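You operate a simulated robot arm through the tools that you are given. There is no shell and no other tool. Be economical: measure what you need, move in short steps, check, and stop when the job is done.

Carry out the task below with a simulated robot arm. There is one attempt and no reset: what you move stays moved.

TASK
Put one of the fuses from the desk top on the white bay four sign.
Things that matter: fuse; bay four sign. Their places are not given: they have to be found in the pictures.

It is judged by the outcome, as a careful person would: the job done as asked, and still so three seconds after it is handed in. It fails if anything else is knocked over, pushed out of place, dropped, spilled or broken.

THE ROBOT
A 6-joint arm with a two-finger parallel gripper, fixed in place. Base frame: the origin is at the foot of the arm, x ahead of it, y to its left, z up; the work surface is at about z = 0. Lengths are in mm, angles in degrees, forces in N, time in s.
With the tool pointing down near the work surface it reaches from about 140 to 580 mm from the base axis. Its first joint turns from -66.0 to 66.0 degrees. Payload 2.1 kg.
Tool frame: the origin (TCP) lies between the finger pads and is the grasp point; the fingertips stand 30 mm ahead of it; z points along the fingers, y is the line along which they close. The gripper opens to 94 mm. The fingers are 28 mm wide and 10 mm thick; the gripper's body (50 by 96 mm) begins 55 mm behind the TCP.
Orientation is told as [roll, pitch, yaw] about the base's x, y, z axes, in that order, counted from this pose: with the fingers straight down and closing along the base's y, the tool's x points along the base's -x, its y along +y and its z along -z.

THE INTERFACE
- The arm moves only by the tool nudge_tool. Its argument "motion" is text: rows parted by semicolons, each of 7 numbers parted by spaces: the shift along the base's x, y, z in mm, then the turn, a rotation vector about the base's x, y, z in degrees, then the gripper command, from -1 (shut) to 1 (fully open), values between in proportion. In form: tx ty tz rx ry rz gripper; .... A call has 1 to 12 rows; each row is the pose to reach, as a shift and turn from the pose commanded when the call began. A row lasts 0.2 s, in which the tool goes at most 50 mm and 8.6 degrees; a call with a longer step from one row to the next is refused whole, and so is a gripper value outside its range. A pose out of reach is approached as far as the arm can. The call stops where the force on the tool passes 40 N (or 10 N more than at its start, if that is more) or the arm is blocked; 0.2 s more then pass. The fingers move at their own pace (about 72 mm/s each) and stop on an object; they squeeze with about 28 N. The grip force told is the motor's: it shows also when the fingers shut on nothing. Time passes only in rows, and 0.2 s behind the last, so rows that repeat a pose let the fingers close. It gives the time, the measured TCP pose, the force on the tool (base axes), the opening and the grip force at its end, in the units of the frame above (readings bear some noise), and new pictures: "show" is both (left out), scene, wrist or none.
- Cameras (640 x 400 px; columns grow to the right, rows downward): "scene" is fixed at [56.8, -372.3, 484.8]; the picture's right is [0.77, -0.64, 0.00], its down [-0.36, -0.43, -0.83] and it looks along [0.53, 0.63, -0.56] (base axes); focal length 257 px, centre (320, 200). "wrist" rides on the gripper at [-37, 0, -58] in the tool frame; the picture's right is [0.00, -1.00, 0.00], its down [0.97, 0.00, -0.24] and it looks along [0.24, 0.00, 0.97] (tool axes); focal length 218 px, centre (320, 200).
- probe_pixels(camera, pixels): for up to 12 pixels [column, row] of the newest picture of that camera ("zoom" is the newest enlarged one), the place [x, y, z] in the base frame of the surface seen there, good to about 2 mm. No time passes.
- enlarge(camera, box): a new picture of the part [left, top, right, bottom] of that camera's present view, enlarged. No time passes.
- hand_in(): hands the job in; it is judged then, once.

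Work in short steps. Measure before you move; look again where a grasp or a placing could have gone wrong, and mend it. You have 60 turns and 100 pictures in all, the two below and enlarged ones among them. Open the gripper and draw the arm clear of the work before you hand the job in, unless the task says otherwise; then end with one line.

The tools are called after "Request:" as name(argument=value, ...) on one line, values as JSON. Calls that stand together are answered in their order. nudge_tool: Moves the arm, as the interface text tells. Its arguments: {"type":"object","properties":{"motion":{"type":"string"},"show":{"type":"string","enum":["both","scene","wrist","none"]}},"required":["motion"]} The other tools are called the same way: probe_pixels (camera, pixels) gives the place of the surface under pixels of a picture; enlarge (camera, box) takes an enlarged picture of a part of a camera's view; hand_in () hands the job in.

At the start:

```text
clock: 0.0
eef_pos: [251.4, -71.4, 325.1]
orientation: [0.0, 0.0, 0.1]
ft_force: [-0.2, -0.5, 0.2]
gripper_width: 94.3
grip_force: 0.1
```

scene: 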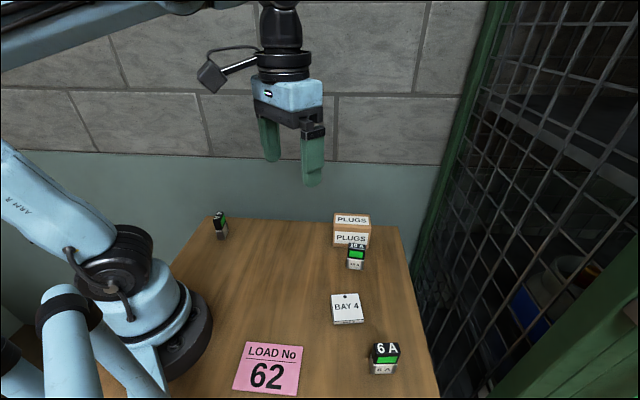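
wrist: 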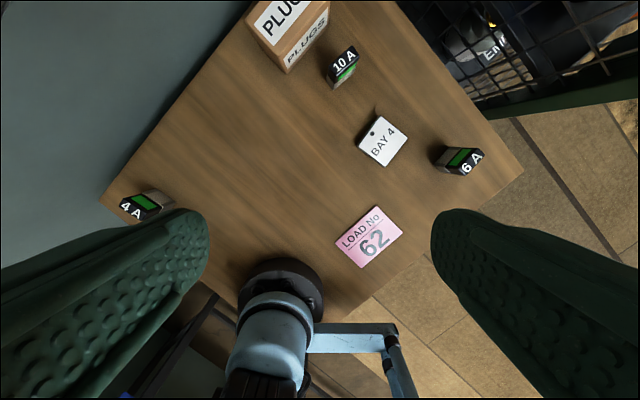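

The scene shows three fuses (4 A at scene (220,227), 10 A at (356,257), 6 A at (384,358)) and the BAY 4 sign at (347,308). I enlarge and probe them.

Request:
enlarge(camera="scene", box=[300, 200, 430, 390])

Request:
probe_pixels(camera="scene", pixels=[[384, 350], [384, 360], [384, 370], [347, 310], [335, 296], [358, 293], [334, 324], [364, 320], [356, 247], [356, 265], [220, 218], [221, 234]])

Request:
probe_pixels(camera="wrist", pixels=[[433, 155], [446, 173], [480, 150], [465, 172], [455, 147], [460, 160], [375, 117], [407, 130], [358, 150], [383, 165], [382, 142], [420, 150]])

```text
2.11 times, centred on (365, 295) of scene
```

zoom: 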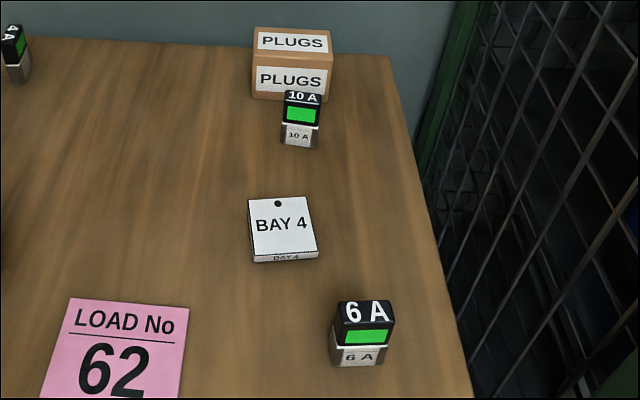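

```text
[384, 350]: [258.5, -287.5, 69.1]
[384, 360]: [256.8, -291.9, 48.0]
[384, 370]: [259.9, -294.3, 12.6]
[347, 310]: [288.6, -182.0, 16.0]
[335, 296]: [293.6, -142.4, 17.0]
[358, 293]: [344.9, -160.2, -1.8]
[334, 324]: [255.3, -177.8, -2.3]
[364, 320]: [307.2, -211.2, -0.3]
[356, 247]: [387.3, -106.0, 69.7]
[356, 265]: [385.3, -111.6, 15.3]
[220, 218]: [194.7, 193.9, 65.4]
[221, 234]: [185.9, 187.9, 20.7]
```

```text
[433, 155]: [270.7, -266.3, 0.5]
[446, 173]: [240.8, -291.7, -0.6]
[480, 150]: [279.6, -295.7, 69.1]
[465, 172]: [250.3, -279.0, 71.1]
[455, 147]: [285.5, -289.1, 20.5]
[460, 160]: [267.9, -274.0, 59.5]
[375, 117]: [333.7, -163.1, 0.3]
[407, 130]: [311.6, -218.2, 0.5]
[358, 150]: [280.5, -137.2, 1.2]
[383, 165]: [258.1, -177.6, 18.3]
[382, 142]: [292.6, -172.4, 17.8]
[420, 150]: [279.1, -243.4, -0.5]
```

Next I enlarge the 6 A fuse and the sign in both views to get their shape and orientation.

Request:
enlarge(camera="wrist", box=[350, 100, 500, 194])

Request:
enlarge(camera="scene", box=[336, 325, 432, 385])

```text
4.26 times, centred on (425, 147) of wrist
```

zoom: 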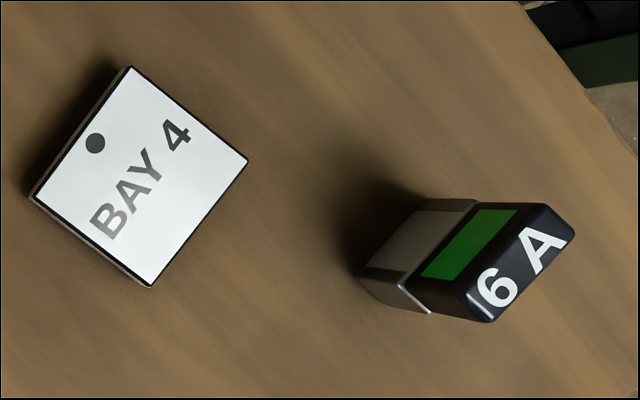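

```text
6.67 times, centred on (384, 355) of scene
```

zoom: 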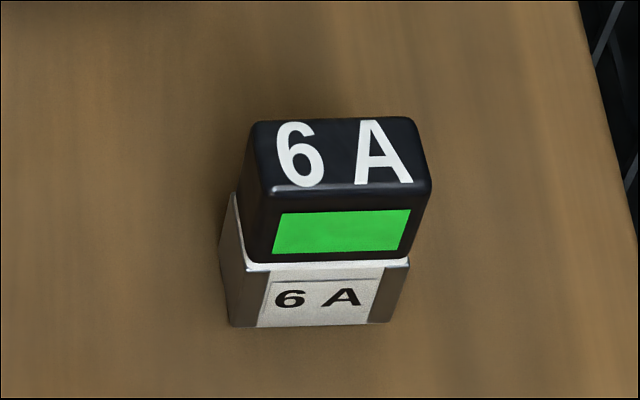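

I probe the fuse's top corners in this zoom.

Request:
probe_pixels(camera="zoom", pixels=[[258, 128], [412, 124], [425, 180], [268, 186], [340, 155], [272, 235], [400, 235], [240, 315], [375, 315], [340, 245], [340, 310]])

Request:
enlarge(camera="wrist", box=[350, 100, 500, 194])

```text
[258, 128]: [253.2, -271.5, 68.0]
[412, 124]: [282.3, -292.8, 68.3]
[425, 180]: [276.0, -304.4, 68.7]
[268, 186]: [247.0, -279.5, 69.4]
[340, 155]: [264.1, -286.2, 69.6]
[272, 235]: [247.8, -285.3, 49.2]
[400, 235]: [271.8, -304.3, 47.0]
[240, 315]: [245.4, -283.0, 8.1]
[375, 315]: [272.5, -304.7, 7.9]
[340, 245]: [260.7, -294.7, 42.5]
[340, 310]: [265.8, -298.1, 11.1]
```

```text
4.26 times, centred on (425, 147) of wrist
```

zoom: 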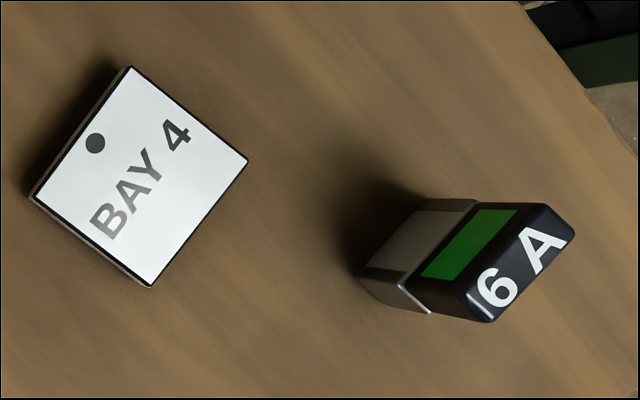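

Request:
probe_pixels(camera="zoom", pixels=[[130, 72], [242, 160], [151, 280], [38, 197], [140, 175], [495, 210], [570, 232], [490, 315], [415, 275], [525, 265]])

```text
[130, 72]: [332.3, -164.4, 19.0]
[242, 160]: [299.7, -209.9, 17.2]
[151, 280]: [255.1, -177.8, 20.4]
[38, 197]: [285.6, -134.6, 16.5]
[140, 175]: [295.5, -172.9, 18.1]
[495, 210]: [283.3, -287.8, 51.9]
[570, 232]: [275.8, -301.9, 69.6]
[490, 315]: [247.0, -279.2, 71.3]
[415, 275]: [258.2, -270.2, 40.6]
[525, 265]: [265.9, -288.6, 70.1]
```

The fuse is about 38 x 20 x 70 mm, centred at (265,-287), with its wide axis at -38°. The sign is a 55 mm square block, 18 mm thick, centred at (294,-172) and at the same angle. I move above the fuse with the tool turned -38°.

Request:
nudge_tool(motion="2 -36 -28 0 0 -6.4 1; 5 -72 -56 0 0 -12.8 1; 7 -108 -84 0 0 -19.2 1; 9 -144 -112 0 0 -25.6 1; 12 -180 -140 0 0 -32 1; 14 -216 -168 0 0 -38 1; 14 -216 -168 0 0 -38 1")

```text
clock: 1.6
eef_pos: [261.5, -289.1, 155.9]
orientation: [0.1, 0.0, -38.1]
ft_force: [0.2, 0.3, -0.7]
gripper_width: 94.1
grip_force: 0.2
```

scene: 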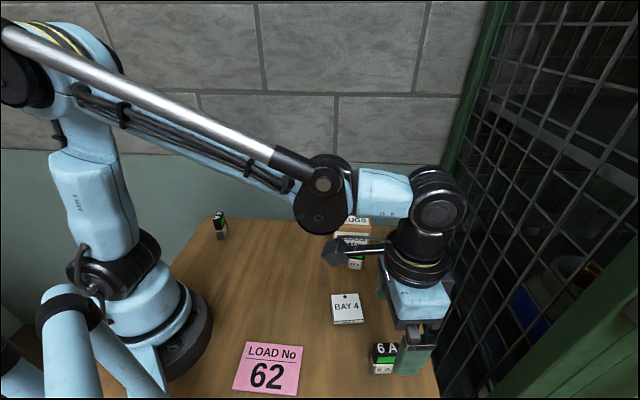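
wrist: 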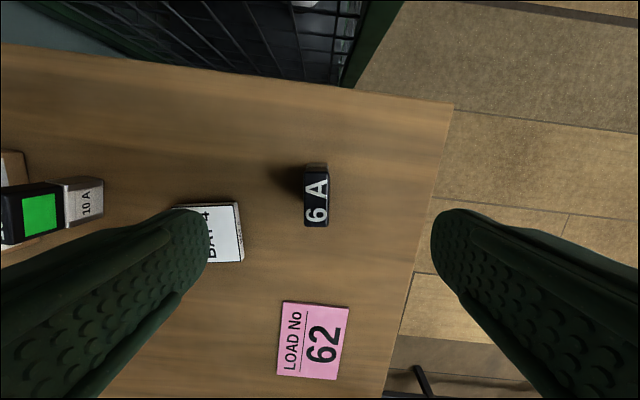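

The fuse top is at wrist (316,195), aligned with the fingers. I probe its edges for an exact centre.

Request:
probe_pixels(camera="wrist", pixels=[[307, 170], [326, 170], [306, 221], [326, 222], [317, 195]])

Request:
enlarge(camera="wrist", box=[260, 150, 372, 220])

```text
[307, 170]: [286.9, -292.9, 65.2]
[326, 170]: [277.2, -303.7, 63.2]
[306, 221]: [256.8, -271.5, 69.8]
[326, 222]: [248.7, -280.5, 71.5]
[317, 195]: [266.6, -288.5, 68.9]
```

```text
5.71 times, centred on (316, 185) of wrist
```

zoom: 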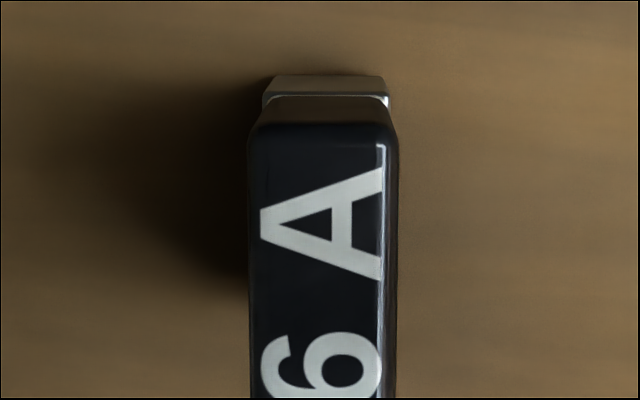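

The fuse centre is about (266.5,-288), a few mm from the measured TCP. I shift by (+4,+1.5), go down to z≈100, then check the pose.

Request:
nudge_tool(motion="4 1.5 -20 0 0 0 1; 4 1.5 -55 0 0 0 1; 4 1.5 -55 0 0 0 1", show="wrist")

```text
clock: 2.4
eef_pos: [268.9, -285.7, 99.8]
orientation: [0.0, 0.0, -38.0]
ft_force: [-0.5, -0.3, -0.1]
gripper_width: 94.3
grip_force: 0.0
```

wrist: 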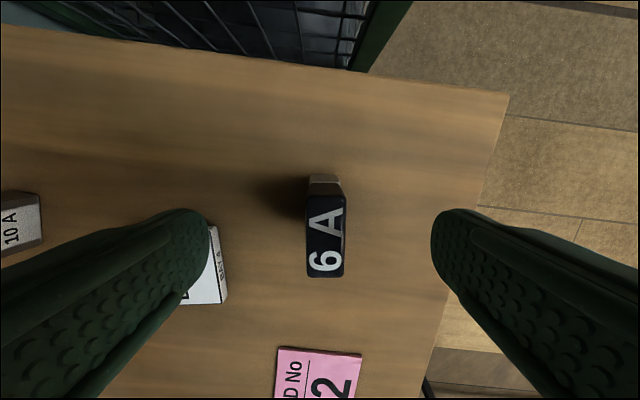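

Now the fuse sits about 2.4 mm to the right in the picture (col 326). I correct for that, narrow the opening somewhat, and descend to z≈48.

Request:
nudge_tool(motion="-1.5 -1.9 0 0 0 0 0.3; -1.5 -1.9 -20 0 0 0 0.3; -1.5 -1.9 -40 0 0 0 0.3; -1.5 -1.9 -52 0 0 0 0.3; -1.5 -1.9 -52 0 0 0 0.3")

```text
clock: 3.6
eef_pos: [266.5, -288.7, 47.5]
orientation: [0.1, 0.0, -38.0]
ft_force: [0.0, -0.5, 0.6]
gripper_width: 61.2
grip_force: 0.1
```

scene: 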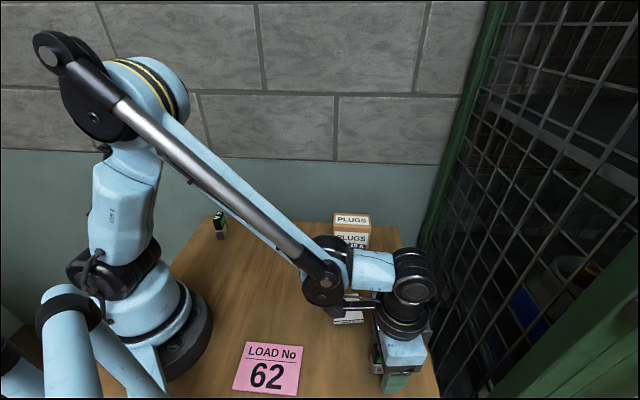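
wrist: 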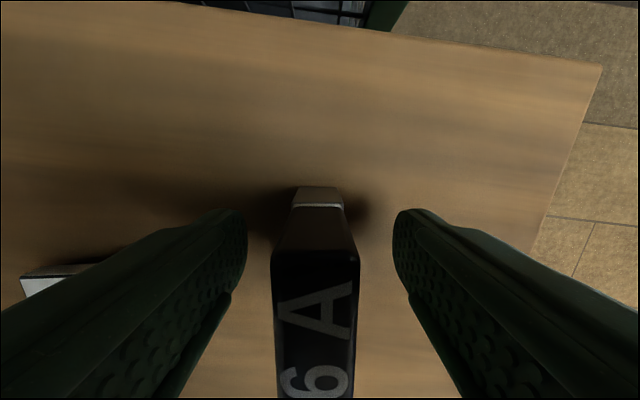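

The fuse is centred between the fingers. I close.

Request:
nudge_tool(motion="0 0 0 0 0 0 -1; 0 0 0 0 0 0 -1; 0 0 0 0 0 0 -1; 0 0 0 0 0 0 -1", show="wrist")

```text
clock: 4.6
eef_pos: [266.1, -288.7, 47.4]
orientation: [0.0, 0.0, -38.0]
ft_force: [-0.6, 0.3, 0.5]
gripper_width: 21.4
grip_force: 27.7
```

wrist: 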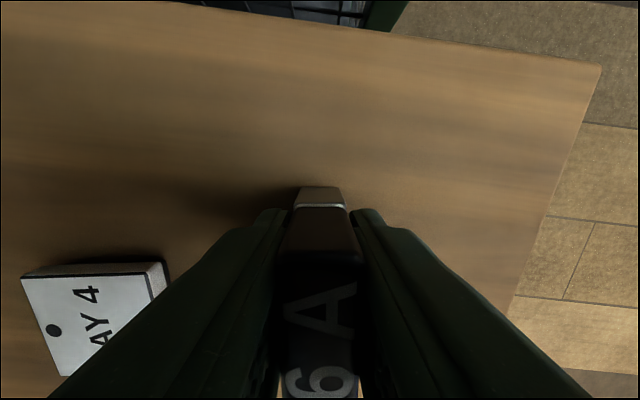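

It is held (21.4 mm, 27.7 N). I lift and carry it over the sign centre.

Request:
nudge_tool(motion="0 0 20 0 0 0 -1; 0 0 50 0 0 0 -1; 7 29 55 0 0 0 -1; 14 58 55 0 0 0 -1; 21 87 55 0 0 0 -1; 27.5 116 55 0 0 0 -1; 27.5 116 55 0 0 0 -1; 27.5 116 55 0 0 0 -1")

```text
clock: 6.4
eef_pos: [294.4, -172.4, 104.2]
orientation: [-0.1, 0.0, -38.1]
ft_force: [0.1, 0.0, -0.2]
gripper_width: 22.0
grip_force: 27.7
```

scene: 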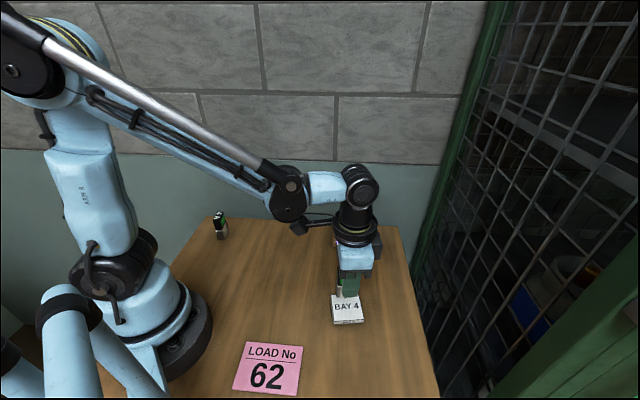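
wrist: 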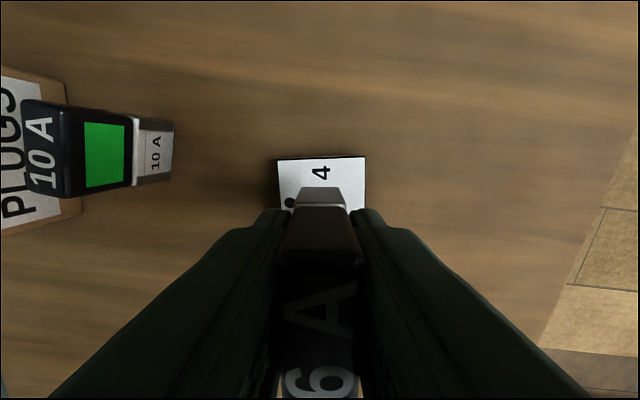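

The fuse is centred above the sign, its bottom about 39 mm over the sign's top. I lower in stages until contact.

Request:
nudge_tool(motion="0 0 -15 0 0 0 -1; 0 0 -28 0 0 0 -1; 0 0 -34 0 0 0 -1; 0 0 -34 0 0 0 -1")

```text
clock: 7.4
eef_pos: [294.9, -172.2, 70.2]
orientation: [-0.1, 0.0, -38.0]
ft_force: [-0.4, 0.3, -0.7]
gripper_width: 21.4
grip_force: 28.2
```

scene: 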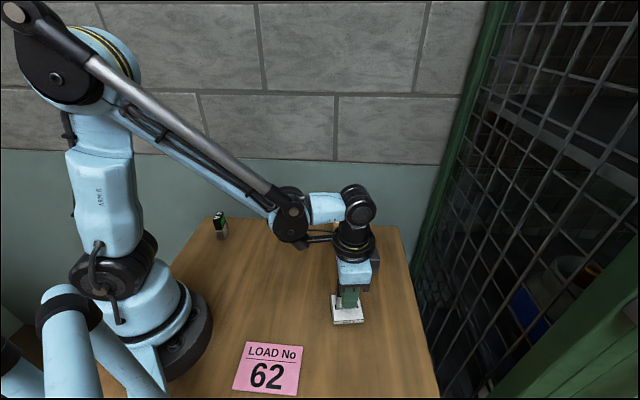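
wrist: 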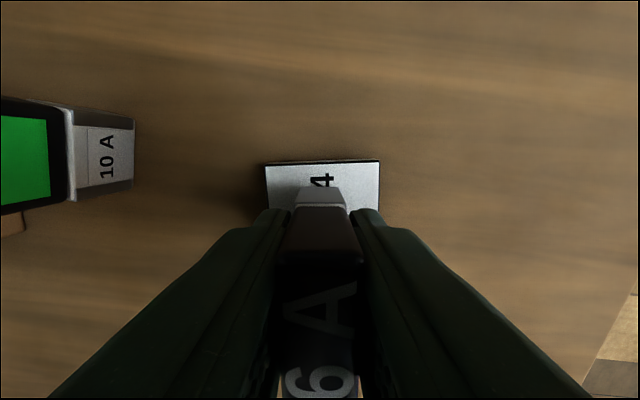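

Request:
enlarge(camera="scene", box=[310, 270, 390, 330])

Request:
nudge_tool(motion="0 0 -1.5 0 0 0 -1; 0 0 -3 0 0 0 -1; 0 0 -4 0 0 0 -1; 0 0 -4 0 0 0 -1", show="none")

```text
6.67 times, centred on (350, 300) of scene
```

zoom: 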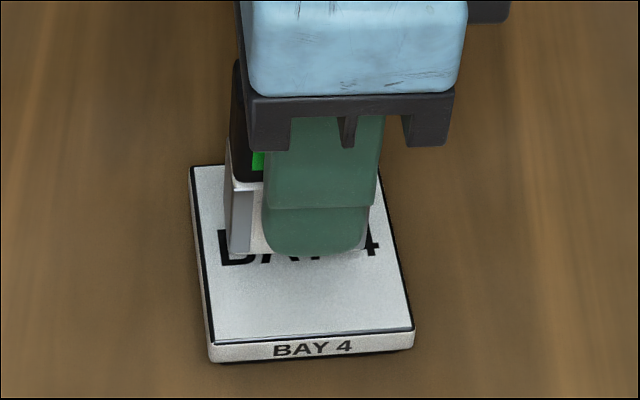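

```text
clock: 8.4
eef_pos: [295.0, -172.1, 66.2]
orientation: [-0.1, 0.0, -38.0]
ft_force: [-1.2, 0.0, -0.5]
gripper_width: 21.6
grip_force: 27.7
```

There is no contact yet. I keep lowering in 0.5 mm steps.

Request:
nudge_tool(motion="0 0 -0.5 0 0 0 -1; 0 0 -1 0 0 0 -1; 0 0 -1 0 0 0 -1", show="none")

```text
clock: 9.2
eef_pos: [293.9, -170.9, 66.3]
orientation: [0.0, 0.0, -38.0]
ft_force: [1.4, -1.5, 19.7]
gripper_width: 21.6
grip_force: 28.5
```

Contact at about 20 N. I ease up 0.5 mm and look.

Request:
nudge_tool(motion="0 0 0.6 0 0 0 -1; 0 0 0.6 0 0 0 -1", show="none")

Request:
enlarge(camera="scene", box=[310, 270, 390, 330])

```text
clock: 9.8
eef_pos: [294.5, -171.5, 64.5]
orientation: [-0.1, 0.0, -38.0]
ft_force: [1.5, -1.0, 8.0]
gripper_width: 21.4
grip_force: 27.5
```

```text
6.67 times, centred on (350, 300) of scene
```

zoom: 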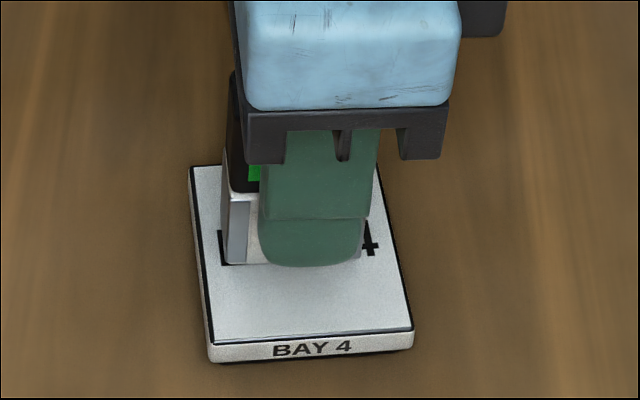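

The fuse rests squarely on the sign. I release gently, then rise straight up.

Request:
nudge_tool(motion="0 0 0 0 0 0 -0.3; 0 0 0 0 0 0 0.2; 0 0 0 0 0 0 0.2; 0 0 0 0 0 0 0.2")

```text
clock: 10.8
eef_pos: [294.5, -170.6, 64.7]
orientation: [-0.1, 0.0, -38.0]
ft_force: [-0.5, -0.9, 0.8]
gripper_width: 56.4
grip_force: 0.0
```

scene: 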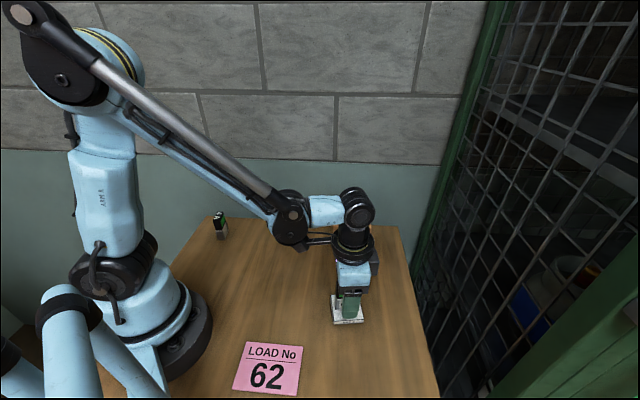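
wrist: 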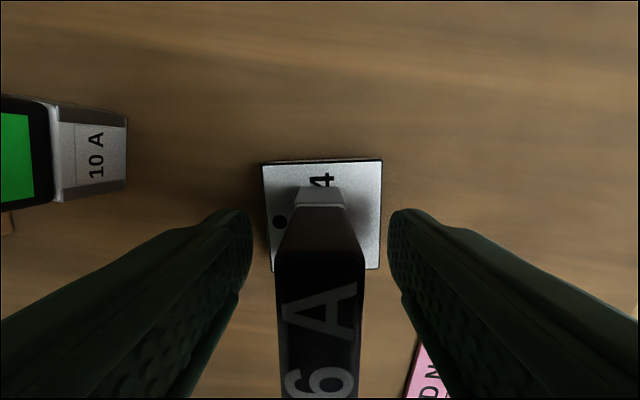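

The fuse stands free. I withdraw upward, then back from it.

Request:
nudge_tool(motion="0 0 20 0 0 0 0.2; 0 0 50 0 0 0 0.2; 0 0 90 0 0 0 0.2; 0 0 130 0 0 0 0.2; -20 30 160 0 0 0 0.2; -40 60 180 0 0 0 0.2; -60 90 190 0 0 0 0.2; -60 90 190 0 0 0 0.2")

Request:
enlarge(camera="scene", box=[280, 200, 420, 330])

```text
clock: 12.6
eef_pos: [233.8, -80.6, 258.3]
orientation: [0.0, 0.0, -38.0]
ft_force: [0.1, 0.3, 0.5]
gripper_width: 56.5
grip_force: 0.1
```

scene: 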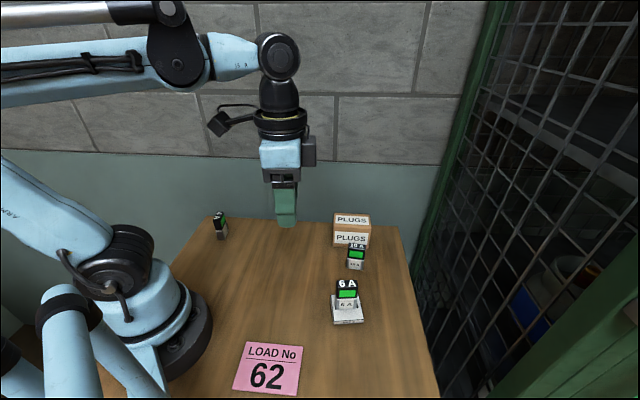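
wrist: 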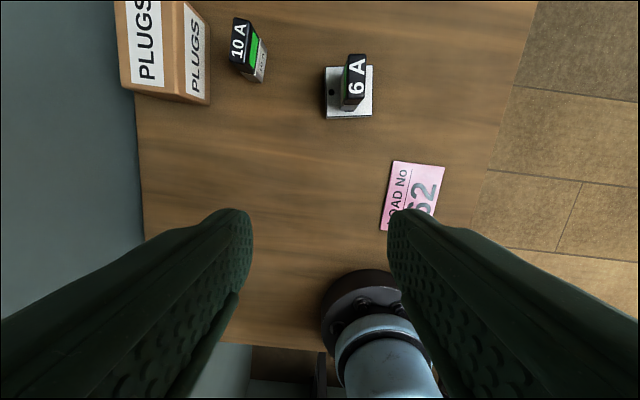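

```text
3.08 times, centred on (350, 265) of scene
```

zoom: 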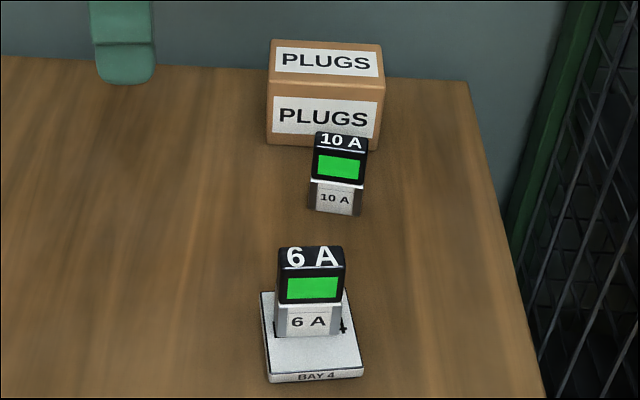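

The fuse stands upright on the sign, nothing else has moved, and the arm is clear. I hand it in.

Request:
hand_in()

```text
The job is handed in.
```

The 6 A fuse is standing upright on the white BAY 4 sign; nothing else was disturbed, and the gripper is open and clear.
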